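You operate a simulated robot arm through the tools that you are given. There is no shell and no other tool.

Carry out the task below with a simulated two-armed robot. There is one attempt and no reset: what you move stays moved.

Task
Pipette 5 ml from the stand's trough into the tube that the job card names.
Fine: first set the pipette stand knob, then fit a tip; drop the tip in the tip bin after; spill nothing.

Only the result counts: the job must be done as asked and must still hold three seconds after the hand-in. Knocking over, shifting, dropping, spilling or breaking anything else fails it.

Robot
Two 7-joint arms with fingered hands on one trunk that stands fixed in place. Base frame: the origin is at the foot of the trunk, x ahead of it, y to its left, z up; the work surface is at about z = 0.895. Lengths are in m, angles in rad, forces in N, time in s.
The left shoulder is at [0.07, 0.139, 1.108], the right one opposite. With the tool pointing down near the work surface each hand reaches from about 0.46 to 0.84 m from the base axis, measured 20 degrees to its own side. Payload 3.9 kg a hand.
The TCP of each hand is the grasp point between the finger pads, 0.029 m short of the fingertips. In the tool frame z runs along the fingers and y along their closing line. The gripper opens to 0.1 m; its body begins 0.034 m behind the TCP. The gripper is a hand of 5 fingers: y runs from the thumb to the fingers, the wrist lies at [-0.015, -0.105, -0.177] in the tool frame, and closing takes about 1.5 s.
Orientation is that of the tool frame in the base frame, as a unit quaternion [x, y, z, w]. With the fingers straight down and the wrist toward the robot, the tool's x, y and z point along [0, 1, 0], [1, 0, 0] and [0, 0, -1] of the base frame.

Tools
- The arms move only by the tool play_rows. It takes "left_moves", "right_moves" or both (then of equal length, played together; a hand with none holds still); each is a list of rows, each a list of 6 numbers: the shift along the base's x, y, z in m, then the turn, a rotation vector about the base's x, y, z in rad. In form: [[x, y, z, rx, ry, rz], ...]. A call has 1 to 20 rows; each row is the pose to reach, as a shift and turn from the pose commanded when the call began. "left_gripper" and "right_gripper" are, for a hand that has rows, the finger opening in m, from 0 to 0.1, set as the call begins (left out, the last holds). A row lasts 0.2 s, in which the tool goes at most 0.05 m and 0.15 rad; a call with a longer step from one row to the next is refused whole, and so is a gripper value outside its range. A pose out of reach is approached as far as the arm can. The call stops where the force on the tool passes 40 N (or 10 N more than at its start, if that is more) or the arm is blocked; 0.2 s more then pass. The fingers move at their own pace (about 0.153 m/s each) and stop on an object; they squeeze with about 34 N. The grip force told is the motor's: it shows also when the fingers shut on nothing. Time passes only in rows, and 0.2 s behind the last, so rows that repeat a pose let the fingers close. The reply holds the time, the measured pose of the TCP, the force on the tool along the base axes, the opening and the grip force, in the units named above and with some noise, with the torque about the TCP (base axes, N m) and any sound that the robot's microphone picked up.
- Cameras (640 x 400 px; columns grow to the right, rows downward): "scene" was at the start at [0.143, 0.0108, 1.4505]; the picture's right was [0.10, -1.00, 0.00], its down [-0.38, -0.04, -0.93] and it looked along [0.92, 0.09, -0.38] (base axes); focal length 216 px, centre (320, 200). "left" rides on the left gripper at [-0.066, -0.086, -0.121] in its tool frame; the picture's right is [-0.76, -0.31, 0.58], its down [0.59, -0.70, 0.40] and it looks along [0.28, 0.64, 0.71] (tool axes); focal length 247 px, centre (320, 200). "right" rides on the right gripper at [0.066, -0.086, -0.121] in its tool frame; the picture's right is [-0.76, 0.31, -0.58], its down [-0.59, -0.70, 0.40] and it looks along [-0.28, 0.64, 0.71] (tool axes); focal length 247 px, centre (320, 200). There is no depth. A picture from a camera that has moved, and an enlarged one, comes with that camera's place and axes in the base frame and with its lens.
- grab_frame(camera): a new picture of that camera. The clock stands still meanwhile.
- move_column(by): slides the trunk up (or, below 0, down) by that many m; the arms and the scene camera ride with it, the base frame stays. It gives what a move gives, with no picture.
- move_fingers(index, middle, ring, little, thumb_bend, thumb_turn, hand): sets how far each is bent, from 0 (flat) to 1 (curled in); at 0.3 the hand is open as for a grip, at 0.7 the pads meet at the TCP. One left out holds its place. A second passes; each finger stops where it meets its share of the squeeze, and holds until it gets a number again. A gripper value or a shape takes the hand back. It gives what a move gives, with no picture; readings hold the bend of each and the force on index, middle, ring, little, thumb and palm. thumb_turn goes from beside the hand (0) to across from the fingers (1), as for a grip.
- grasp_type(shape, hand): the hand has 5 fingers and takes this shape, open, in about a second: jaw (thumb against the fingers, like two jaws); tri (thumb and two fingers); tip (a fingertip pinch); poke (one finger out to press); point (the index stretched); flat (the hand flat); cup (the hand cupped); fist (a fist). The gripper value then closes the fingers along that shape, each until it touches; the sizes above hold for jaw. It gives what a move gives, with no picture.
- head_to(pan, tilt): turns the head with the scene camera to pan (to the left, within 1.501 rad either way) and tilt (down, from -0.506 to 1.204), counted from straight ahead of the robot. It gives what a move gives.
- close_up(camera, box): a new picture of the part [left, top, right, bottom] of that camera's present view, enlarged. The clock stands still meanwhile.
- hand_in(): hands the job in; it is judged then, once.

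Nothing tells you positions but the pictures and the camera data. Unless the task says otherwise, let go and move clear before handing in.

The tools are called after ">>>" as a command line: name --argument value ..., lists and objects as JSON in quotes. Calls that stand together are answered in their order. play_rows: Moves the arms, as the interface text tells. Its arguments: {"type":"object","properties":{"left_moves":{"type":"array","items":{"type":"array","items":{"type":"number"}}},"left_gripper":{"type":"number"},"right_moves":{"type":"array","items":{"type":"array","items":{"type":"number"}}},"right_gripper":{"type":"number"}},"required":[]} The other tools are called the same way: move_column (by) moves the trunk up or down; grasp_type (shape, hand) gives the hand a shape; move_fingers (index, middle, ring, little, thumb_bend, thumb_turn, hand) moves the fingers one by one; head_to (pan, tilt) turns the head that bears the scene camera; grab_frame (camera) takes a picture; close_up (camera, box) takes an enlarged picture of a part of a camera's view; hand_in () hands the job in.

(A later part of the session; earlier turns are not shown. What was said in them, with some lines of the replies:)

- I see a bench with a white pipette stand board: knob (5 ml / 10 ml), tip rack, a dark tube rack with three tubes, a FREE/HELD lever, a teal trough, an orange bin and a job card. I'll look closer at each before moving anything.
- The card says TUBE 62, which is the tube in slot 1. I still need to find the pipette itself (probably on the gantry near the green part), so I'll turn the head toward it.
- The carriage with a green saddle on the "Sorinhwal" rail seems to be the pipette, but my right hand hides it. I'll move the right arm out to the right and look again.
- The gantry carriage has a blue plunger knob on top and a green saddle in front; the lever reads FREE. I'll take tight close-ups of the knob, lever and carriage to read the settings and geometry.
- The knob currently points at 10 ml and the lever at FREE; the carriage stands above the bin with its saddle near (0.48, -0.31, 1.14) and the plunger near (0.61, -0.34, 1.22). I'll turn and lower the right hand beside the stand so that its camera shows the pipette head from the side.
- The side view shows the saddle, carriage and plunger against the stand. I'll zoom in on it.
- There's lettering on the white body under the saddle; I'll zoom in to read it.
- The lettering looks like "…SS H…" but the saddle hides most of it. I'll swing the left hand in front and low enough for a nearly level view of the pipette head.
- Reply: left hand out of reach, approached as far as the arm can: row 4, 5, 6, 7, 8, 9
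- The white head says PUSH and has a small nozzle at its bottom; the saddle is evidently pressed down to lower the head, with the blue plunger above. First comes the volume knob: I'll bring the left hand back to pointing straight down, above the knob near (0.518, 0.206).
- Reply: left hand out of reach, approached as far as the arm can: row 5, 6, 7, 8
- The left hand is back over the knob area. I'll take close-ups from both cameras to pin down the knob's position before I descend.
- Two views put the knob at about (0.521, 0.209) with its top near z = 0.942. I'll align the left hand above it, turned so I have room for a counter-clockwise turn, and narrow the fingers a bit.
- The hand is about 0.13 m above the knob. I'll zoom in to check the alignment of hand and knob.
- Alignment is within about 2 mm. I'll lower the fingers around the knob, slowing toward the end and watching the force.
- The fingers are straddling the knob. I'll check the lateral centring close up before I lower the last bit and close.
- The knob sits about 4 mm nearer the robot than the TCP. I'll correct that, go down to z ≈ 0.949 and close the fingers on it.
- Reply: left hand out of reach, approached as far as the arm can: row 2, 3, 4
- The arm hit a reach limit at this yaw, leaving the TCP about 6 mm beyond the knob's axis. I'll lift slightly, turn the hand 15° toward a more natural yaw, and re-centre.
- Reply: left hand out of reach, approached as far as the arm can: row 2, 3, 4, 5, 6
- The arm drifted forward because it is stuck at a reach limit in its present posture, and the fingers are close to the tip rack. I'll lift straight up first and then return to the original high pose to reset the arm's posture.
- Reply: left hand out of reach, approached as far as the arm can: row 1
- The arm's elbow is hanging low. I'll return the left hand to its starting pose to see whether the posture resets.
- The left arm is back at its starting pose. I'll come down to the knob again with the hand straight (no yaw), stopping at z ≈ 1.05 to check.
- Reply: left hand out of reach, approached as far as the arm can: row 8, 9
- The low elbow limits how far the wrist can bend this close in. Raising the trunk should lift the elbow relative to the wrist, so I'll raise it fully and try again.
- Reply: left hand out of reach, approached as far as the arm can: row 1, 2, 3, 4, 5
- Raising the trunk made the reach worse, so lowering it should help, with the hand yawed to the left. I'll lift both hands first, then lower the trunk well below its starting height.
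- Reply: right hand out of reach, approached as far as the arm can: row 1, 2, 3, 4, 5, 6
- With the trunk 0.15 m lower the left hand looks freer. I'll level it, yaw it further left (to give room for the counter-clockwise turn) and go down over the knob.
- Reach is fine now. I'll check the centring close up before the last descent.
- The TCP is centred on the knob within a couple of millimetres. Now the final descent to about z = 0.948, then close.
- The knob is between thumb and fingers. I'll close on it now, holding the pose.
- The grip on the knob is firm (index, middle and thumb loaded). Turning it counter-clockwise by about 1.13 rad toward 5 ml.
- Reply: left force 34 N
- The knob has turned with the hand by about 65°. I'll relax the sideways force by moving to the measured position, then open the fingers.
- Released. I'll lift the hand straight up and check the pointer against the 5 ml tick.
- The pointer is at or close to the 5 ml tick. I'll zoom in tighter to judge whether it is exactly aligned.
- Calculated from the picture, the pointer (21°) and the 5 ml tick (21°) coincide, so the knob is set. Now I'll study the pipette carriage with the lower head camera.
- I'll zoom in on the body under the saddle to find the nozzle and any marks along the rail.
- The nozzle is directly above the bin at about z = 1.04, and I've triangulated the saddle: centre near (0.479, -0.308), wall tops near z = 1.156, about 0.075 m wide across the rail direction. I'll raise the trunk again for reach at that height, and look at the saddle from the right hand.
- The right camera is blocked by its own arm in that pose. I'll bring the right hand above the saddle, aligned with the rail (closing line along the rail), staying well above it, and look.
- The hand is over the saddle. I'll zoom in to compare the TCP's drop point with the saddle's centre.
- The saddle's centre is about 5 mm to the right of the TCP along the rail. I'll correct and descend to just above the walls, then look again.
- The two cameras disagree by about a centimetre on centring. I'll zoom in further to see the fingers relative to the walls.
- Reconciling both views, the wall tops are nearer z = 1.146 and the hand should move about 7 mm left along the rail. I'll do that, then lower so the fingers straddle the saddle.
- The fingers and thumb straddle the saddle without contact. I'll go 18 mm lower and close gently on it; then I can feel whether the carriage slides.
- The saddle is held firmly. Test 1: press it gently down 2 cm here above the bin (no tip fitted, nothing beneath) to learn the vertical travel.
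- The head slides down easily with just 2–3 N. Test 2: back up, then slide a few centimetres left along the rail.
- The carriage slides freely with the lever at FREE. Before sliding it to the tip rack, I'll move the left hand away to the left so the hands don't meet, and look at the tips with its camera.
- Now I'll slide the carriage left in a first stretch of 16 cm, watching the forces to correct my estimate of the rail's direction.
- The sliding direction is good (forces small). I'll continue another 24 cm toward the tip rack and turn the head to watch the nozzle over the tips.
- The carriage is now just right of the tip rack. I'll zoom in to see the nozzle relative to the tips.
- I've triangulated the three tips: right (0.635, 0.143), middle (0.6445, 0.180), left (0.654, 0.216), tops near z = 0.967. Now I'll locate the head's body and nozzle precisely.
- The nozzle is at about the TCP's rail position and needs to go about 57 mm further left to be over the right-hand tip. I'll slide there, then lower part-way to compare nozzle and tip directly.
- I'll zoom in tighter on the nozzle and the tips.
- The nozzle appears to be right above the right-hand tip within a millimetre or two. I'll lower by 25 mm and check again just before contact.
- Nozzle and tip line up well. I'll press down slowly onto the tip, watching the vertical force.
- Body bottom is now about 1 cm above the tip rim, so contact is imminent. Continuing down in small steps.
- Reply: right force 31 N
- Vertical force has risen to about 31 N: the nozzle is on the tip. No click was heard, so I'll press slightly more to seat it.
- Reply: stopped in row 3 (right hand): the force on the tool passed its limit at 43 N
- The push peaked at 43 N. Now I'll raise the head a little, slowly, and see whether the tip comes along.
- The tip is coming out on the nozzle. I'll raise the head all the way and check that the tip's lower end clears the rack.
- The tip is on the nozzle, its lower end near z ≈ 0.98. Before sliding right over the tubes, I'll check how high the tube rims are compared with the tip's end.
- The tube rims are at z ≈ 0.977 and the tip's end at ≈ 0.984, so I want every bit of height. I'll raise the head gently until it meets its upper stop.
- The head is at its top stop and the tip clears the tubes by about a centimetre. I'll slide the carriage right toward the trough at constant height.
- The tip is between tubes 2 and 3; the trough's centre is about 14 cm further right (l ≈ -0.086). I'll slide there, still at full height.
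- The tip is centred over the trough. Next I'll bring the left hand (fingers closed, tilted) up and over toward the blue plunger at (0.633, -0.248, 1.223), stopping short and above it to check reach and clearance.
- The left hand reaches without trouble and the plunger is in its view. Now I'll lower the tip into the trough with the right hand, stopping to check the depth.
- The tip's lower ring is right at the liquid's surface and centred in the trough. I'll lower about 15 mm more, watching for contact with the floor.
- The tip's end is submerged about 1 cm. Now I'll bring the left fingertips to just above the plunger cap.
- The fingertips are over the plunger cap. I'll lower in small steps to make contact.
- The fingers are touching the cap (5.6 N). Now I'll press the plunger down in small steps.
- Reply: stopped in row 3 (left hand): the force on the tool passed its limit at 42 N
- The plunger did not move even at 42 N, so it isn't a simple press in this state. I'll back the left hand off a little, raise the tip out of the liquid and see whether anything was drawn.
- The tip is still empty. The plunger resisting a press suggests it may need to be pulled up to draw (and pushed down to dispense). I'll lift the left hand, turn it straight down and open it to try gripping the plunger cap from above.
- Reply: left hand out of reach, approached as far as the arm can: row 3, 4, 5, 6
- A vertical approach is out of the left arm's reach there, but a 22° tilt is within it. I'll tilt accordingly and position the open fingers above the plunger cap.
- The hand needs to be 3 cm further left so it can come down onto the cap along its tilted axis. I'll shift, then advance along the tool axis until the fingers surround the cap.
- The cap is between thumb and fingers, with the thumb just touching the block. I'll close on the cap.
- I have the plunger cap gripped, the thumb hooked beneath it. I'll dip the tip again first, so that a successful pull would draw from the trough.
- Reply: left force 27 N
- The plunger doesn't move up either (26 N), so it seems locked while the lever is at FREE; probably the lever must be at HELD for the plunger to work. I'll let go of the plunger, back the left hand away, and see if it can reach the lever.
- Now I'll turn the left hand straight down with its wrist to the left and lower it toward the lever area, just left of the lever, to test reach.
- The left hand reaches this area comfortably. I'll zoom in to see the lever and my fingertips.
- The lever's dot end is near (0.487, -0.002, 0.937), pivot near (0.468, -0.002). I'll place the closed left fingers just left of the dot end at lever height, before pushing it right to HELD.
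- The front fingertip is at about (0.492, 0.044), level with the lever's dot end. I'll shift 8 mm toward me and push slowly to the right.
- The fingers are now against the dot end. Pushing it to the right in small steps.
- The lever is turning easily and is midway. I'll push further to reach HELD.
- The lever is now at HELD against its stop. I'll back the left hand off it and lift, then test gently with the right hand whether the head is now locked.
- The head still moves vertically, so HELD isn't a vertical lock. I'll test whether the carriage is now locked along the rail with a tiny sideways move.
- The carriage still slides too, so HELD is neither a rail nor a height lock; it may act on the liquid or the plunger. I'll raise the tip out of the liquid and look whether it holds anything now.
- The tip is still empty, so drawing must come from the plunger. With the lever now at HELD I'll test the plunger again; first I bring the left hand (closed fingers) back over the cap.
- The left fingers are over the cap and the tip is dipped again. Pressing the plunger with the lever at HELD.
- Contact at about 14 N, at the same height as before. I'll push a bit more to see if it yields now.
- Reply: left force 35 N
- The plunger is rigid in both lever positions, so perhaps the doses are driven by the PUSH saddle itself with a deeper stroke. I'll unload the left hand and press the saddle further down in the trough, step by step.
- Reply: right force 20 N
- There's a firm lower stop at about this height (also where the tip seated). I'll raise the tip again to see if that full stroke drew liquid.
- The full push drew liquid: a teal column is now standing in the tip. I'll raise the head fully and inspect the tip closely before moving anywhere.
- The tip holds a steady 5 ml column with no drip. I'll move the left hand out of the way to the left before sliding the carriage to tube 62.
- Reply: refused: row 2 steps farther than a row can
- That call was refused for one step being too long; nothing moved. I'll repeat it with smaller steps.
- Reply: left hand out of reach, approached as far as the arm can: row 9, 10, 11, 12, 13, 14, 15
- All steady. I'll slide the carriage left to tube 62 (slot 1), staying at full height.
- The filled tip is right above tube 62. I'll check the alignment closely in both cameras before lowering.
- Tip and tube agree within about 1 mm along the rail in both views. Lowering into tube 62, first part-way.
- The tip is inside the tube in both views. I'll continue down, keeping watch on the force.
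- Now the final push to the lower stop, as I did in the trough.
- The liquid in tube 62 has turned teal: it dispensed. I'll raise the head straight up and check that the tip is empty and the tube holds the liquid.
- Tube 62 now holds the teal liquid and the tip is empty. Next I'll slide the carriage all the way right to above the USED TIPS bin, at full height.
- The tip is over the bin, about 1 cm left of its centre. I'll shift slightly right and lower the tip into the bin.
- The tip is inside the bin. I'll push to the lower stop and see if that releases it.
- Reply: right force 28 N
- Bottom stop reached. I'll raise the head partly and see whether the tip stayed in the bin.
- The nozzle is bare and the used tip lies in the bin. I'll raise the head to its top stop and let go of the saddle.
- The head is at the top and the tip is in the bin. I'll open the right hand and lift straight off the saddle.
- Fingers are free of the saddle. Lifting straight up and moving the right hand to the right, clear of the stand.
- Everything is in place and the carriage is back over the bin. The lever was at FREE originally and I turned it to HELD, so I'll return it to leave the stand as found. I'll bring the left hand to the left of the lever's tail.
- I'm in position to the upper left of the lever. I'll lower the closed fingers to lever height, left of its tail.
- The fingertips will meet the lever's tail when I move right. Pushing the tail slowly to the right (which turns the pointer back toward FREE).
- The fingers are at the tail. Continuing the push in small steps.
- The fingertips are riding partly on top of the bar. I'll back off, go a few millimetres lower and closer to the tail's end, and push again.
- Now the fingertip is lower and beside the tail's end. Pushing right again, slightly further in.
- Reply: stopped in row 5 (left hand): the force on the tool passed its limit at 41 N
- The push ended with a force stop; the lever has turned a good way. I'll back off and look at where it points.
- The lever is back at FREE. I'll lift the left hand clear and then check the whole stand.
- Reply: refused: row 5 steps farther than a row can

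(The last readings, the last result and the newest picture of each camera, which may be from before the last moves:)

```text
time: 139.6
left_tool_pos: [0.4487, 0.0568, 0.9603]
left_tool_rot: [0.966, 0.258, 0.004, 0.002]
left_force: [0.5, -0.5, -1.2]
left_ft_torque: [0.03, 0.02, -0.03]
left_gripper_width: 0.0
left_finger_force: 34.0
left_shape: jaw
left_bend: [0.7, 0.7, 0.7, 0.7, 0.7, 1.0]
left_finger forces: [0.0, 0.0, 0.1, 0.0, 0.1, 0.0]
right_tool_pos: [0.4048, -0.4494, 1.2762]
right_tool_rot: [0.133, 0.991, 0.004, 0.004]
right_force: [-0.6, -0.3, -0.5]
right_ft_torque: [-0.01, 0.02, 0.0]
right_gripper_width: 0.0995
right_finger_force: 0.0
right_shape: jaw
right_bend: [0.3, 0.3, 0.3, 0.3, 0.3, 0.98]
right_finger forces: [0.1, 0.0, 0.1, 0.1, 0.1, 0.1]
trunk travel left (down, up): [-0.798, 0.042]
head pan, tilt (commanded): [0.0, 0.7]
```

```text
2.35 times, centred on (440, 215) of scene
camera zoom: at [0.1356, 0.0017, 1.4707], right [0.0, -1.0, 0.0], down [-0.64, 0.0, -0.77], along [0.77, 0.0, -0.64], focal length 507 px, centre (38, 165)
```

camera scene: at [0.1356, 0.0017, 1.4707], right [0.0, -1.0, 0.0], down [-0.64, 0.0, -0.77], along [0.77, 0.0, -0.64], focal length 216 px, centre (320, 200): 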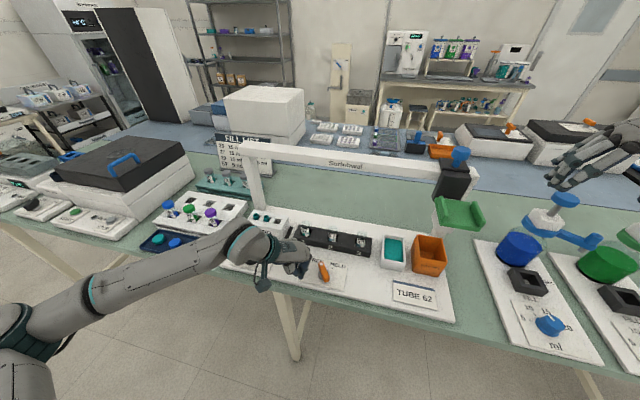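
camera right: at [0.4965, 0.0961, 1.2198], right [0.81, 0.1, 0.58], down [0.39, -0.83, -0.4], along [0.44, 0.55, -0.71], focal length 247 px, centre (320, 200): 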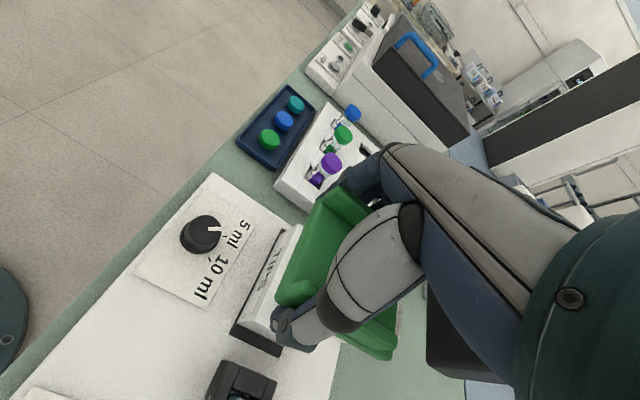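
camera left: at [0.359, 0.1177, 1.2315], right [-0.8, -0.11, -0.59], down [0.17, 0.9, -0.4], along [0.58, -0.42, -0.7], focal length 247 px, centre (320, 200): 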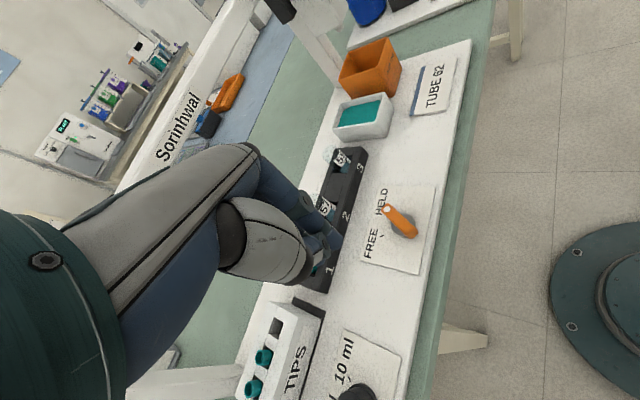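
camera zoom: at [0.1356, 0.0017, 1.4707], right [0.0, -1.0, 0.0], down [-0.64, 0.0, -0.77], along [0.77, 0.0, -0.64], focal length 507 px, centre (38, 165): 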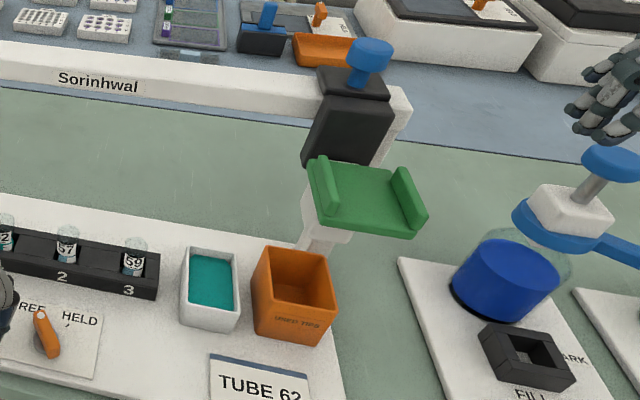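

That retreat was refused for one over-long step. Repeating with smaller steps.

>>> play_rows --left_moves '[[0, 0.005, 0.03, 0, 0, 0], [0, 0.01, 0.065, 0, 0, 0], [0, 0.015, 0.1, 0, 0, 0], [-0.003, 0.03, 0.135, 0, 0, 0.05], [-0.006, 0.05, 0.17, 0, 0, 0.12], [-0.009, 0.075, 0.205, 0, 0, 0.2], [-0.012, 0.1, 0.24, 0, 0, 0.28], [-0.015, 0.125, 0.275, 0, 0, 0.36], [-0.018, 0.15, 0.31, 0, 0, 0.44], [-0.02, 0.175, 0.335, 0, 0, 0.52]]'

>>> grab_frame --camera "scene"

>>> close_up --camera "scene" --box '[200, 190, 420, 320]'

>>> close_up --camera "scene" --box '[215, 230, 265, 275]'

>>> close_up --camera "scene" --box '[290, 215, 330, 255]'

```text
time: 141.8
left_tool_pos: [0.4234, 0.232, 1.2933]
left_tool_rot: [0.867, 0.498, 0.005, 0.002]
left_force: [-0.2, 0.0, 0.2]
left_ft_torque: [0.01, -0.01, -0.01]
left_gripper_width: 0.0001
left_finger_force: 33.9
left_shape: jaw
left_bend: [0.7, 0.7, 0.7, 0.7, 0.7, 1.0]
left_finger forces: [0.0, 0.1, 0.0, 0.0, 0.0, 0.0]
right_tool_pos: [0.4039, -0.4484, 1.2773]
right_tool_rot: [0.134, 0.991, 0.003, 0.006]
right_force: [0.0, 0.9, 0.4]
right_ft_torque: [0.0, 0.02, -0.02]
right_gripper_width: 0.1
right_finger_force: 0.0
right_shape: jaw
right_bend: [0.3, 0.3, 0.3, 0.3, 0.3, 0.98]
right_finger forces: [0.1, 0.0, 0.1, 0.0, 0.0, 0.1]
trunk travel left (down, up): [-0.798, 0.042]
head pan, tilt (commanded): [0.0, 0.7]
```

```text
taken
camera scene: at [0.135, 0.0022, 1.4707], right [0.0, -1.0, 0.0], down [-0.64, 0.0, -0.77], along [0.77, 0.0, -0.64], focal length 216 px, centre (320, 200)
```

scene: 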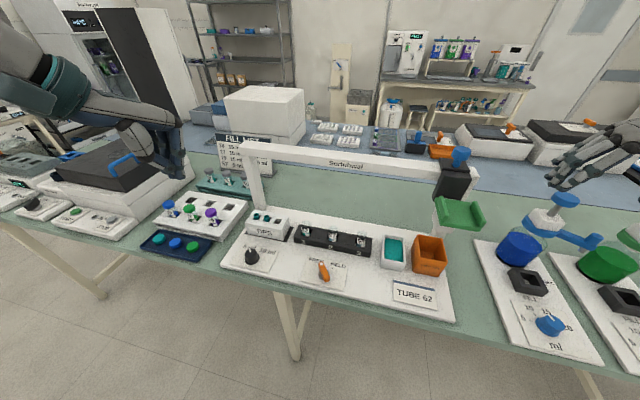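

```text
2.91 times, centred on (310, 255) of scene
camera zoom: at [0.135, 0.0022, 1.4707], right [0.0, -1.0, 0.0], down [-0.64, 0.0, -0.77], along [0.77, 0.0, -0.64], focal length 627 px, centre (349, 40)
```

zoom: 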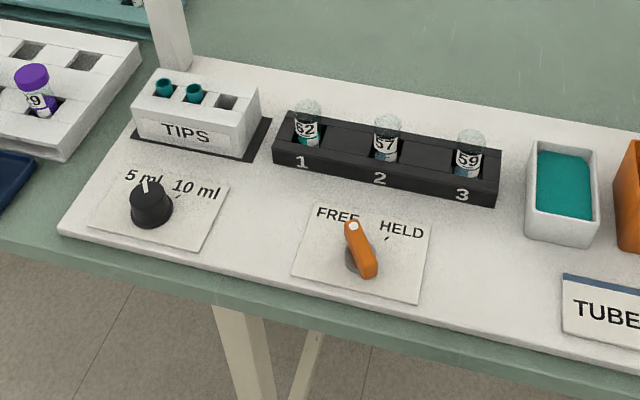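

```text
8.89 times, centred on (240, 252) of scene
camera zoom: at [0.135, 0.0022, 1.4707], right [0.0, -1.0, 0.0], down [-0.64, 0.0, -0.77], along [0.77, 0.0, -0.64], focal length 1916 px, centre (1031, -267)
```

zoom: 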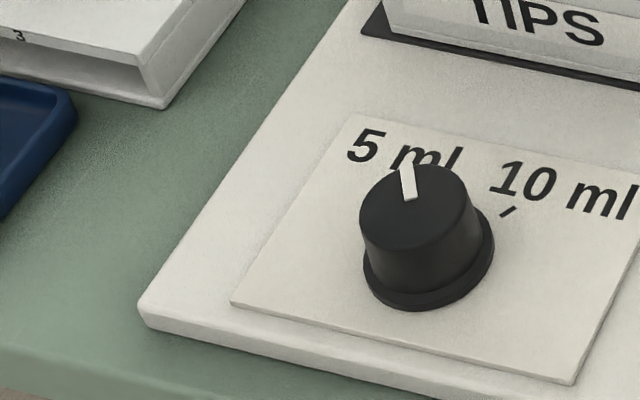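

```text
10.00 times, centred on (310, 235) of scene
camera zoom: at [0.135, 0.0022, 1.4707], right [0.0, -1.0, 0.0], down [-0.64, 0.0, -0.77], along [0.77, 0.0, -0.64], focal length 2156 px, centre (420, -150)
```

zoom: 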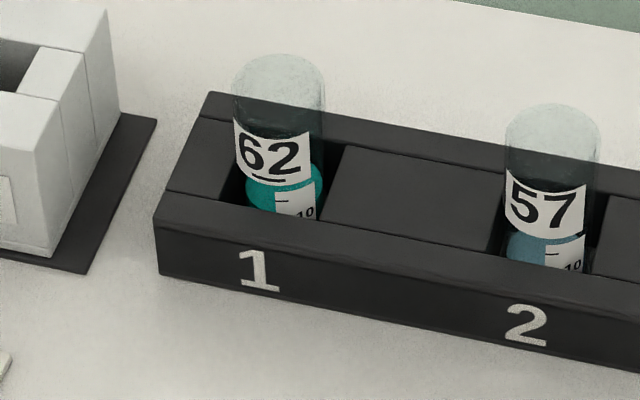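

Tube 62 is filled, the knob is at 5 ml and the lever at FREE. A last look into the bin and at the trough before handing in.

>>> close_up --camera "scene" --box '[370, 215, 460, 310]'

>>> close_up --camera "scene" --box '[120, 170, 300, 270]'

>>> grab_frame --camera "right"

```text
4.21 times, centred on (415, 262) of scene
camera zoom: at [0.135, 0.0022, 1.4707], right [0.0, -1.0, 0.0], down [-0.64, 0.0, -0.77], along [0.77, 0.0, -0.64], focal length 908 px, centre (-80, -63)
```

zoom: 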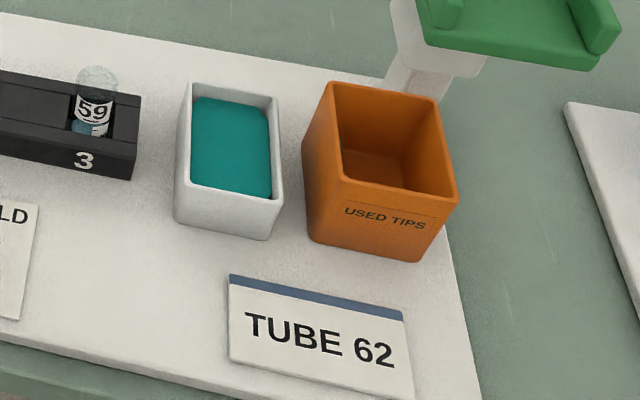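

```text
3.56 times, centred on (210, 220) of scene
camera zoom: at [0.135, 0.0022, 1.4707], right [0.0, -1.0, 0.0], down [-0.64, 0.0, -0.77], along [0.77, 0.0, -0.64], focal length 767 px, centre (711, 129)
```

zoom: 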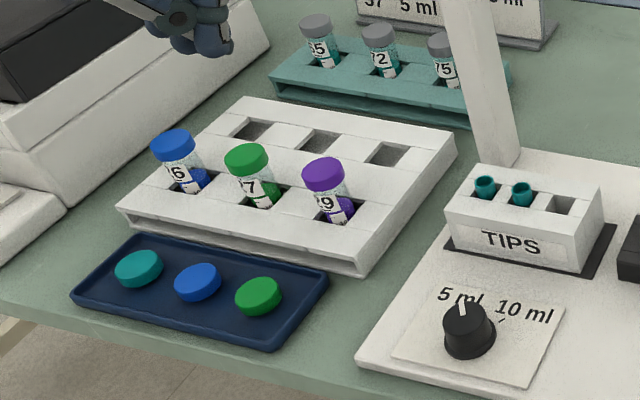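

```text
taken
camera right: at [0.318, -0.5138, 1.3966], right [0.8, 0.09, 0.59], down [0.39, -0.83, -0.4], along [0.45, 0.55, -0.7], focal length 247 px, centre (320, 200)
```

right: 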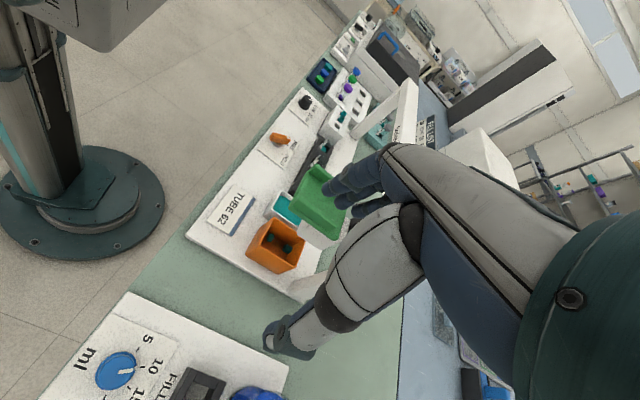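

>>> close_up --camera "right" --box '[230, 190, 340, 290]'

```text
4.00 times, centred on (285, 240) of right
camera zoom: at [0.318, -0.5138, 1.3966], right [0.8, 0.09, 0.59], down [0.39, -0.83, -0.4], along [0.45, 0.55, -0.7], focal length 988 px, centre (460, 40)
```

zoom: 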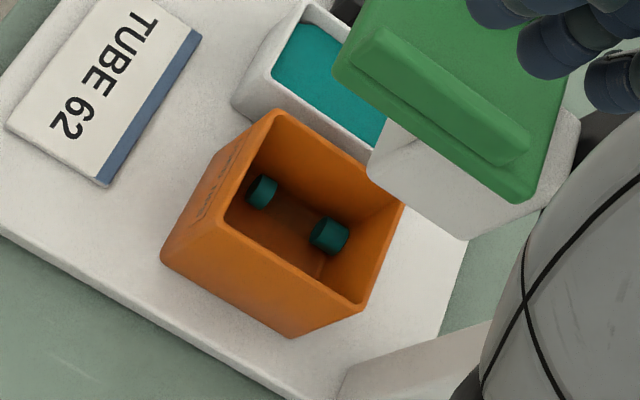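

The used tip lies in the bin, with both its teal ends visible. Tube 62 holds the dispensed liquid, the knob reads 5 ml, the lever is back at FREE, and both hands are clear of the stand, so I'm handing in.

>>> hand_in

```text
The job is handed in.
```

The job is handed in, but I don't have the verdict yet. I moved 5 ml from the trough into tube 62, the tube named on the job card.

- **Order:** I set the knob to 5 ml first and then fitted the right-hand tip. After dispensing I dropped the tip in the USED TIPS bin, and both its ends can be seen inside.
- **Volume:** I never measured it; 5 ml rests on the knob setting. The liquid in tube 62 turned teal, and the tip came out empty.
- **Spills and other items:** I saw no drips or spills, and nothing else looked moved in the last pictures.
- **Extra handling:** While working out how the pipette draws, I pressed and pulled the blue plunger, which did not move. I also turned the FREE/HELD lever to HELD, so the draw, dispense and tip drop were all done at HELD. I put the lever back to FREE before handing in.
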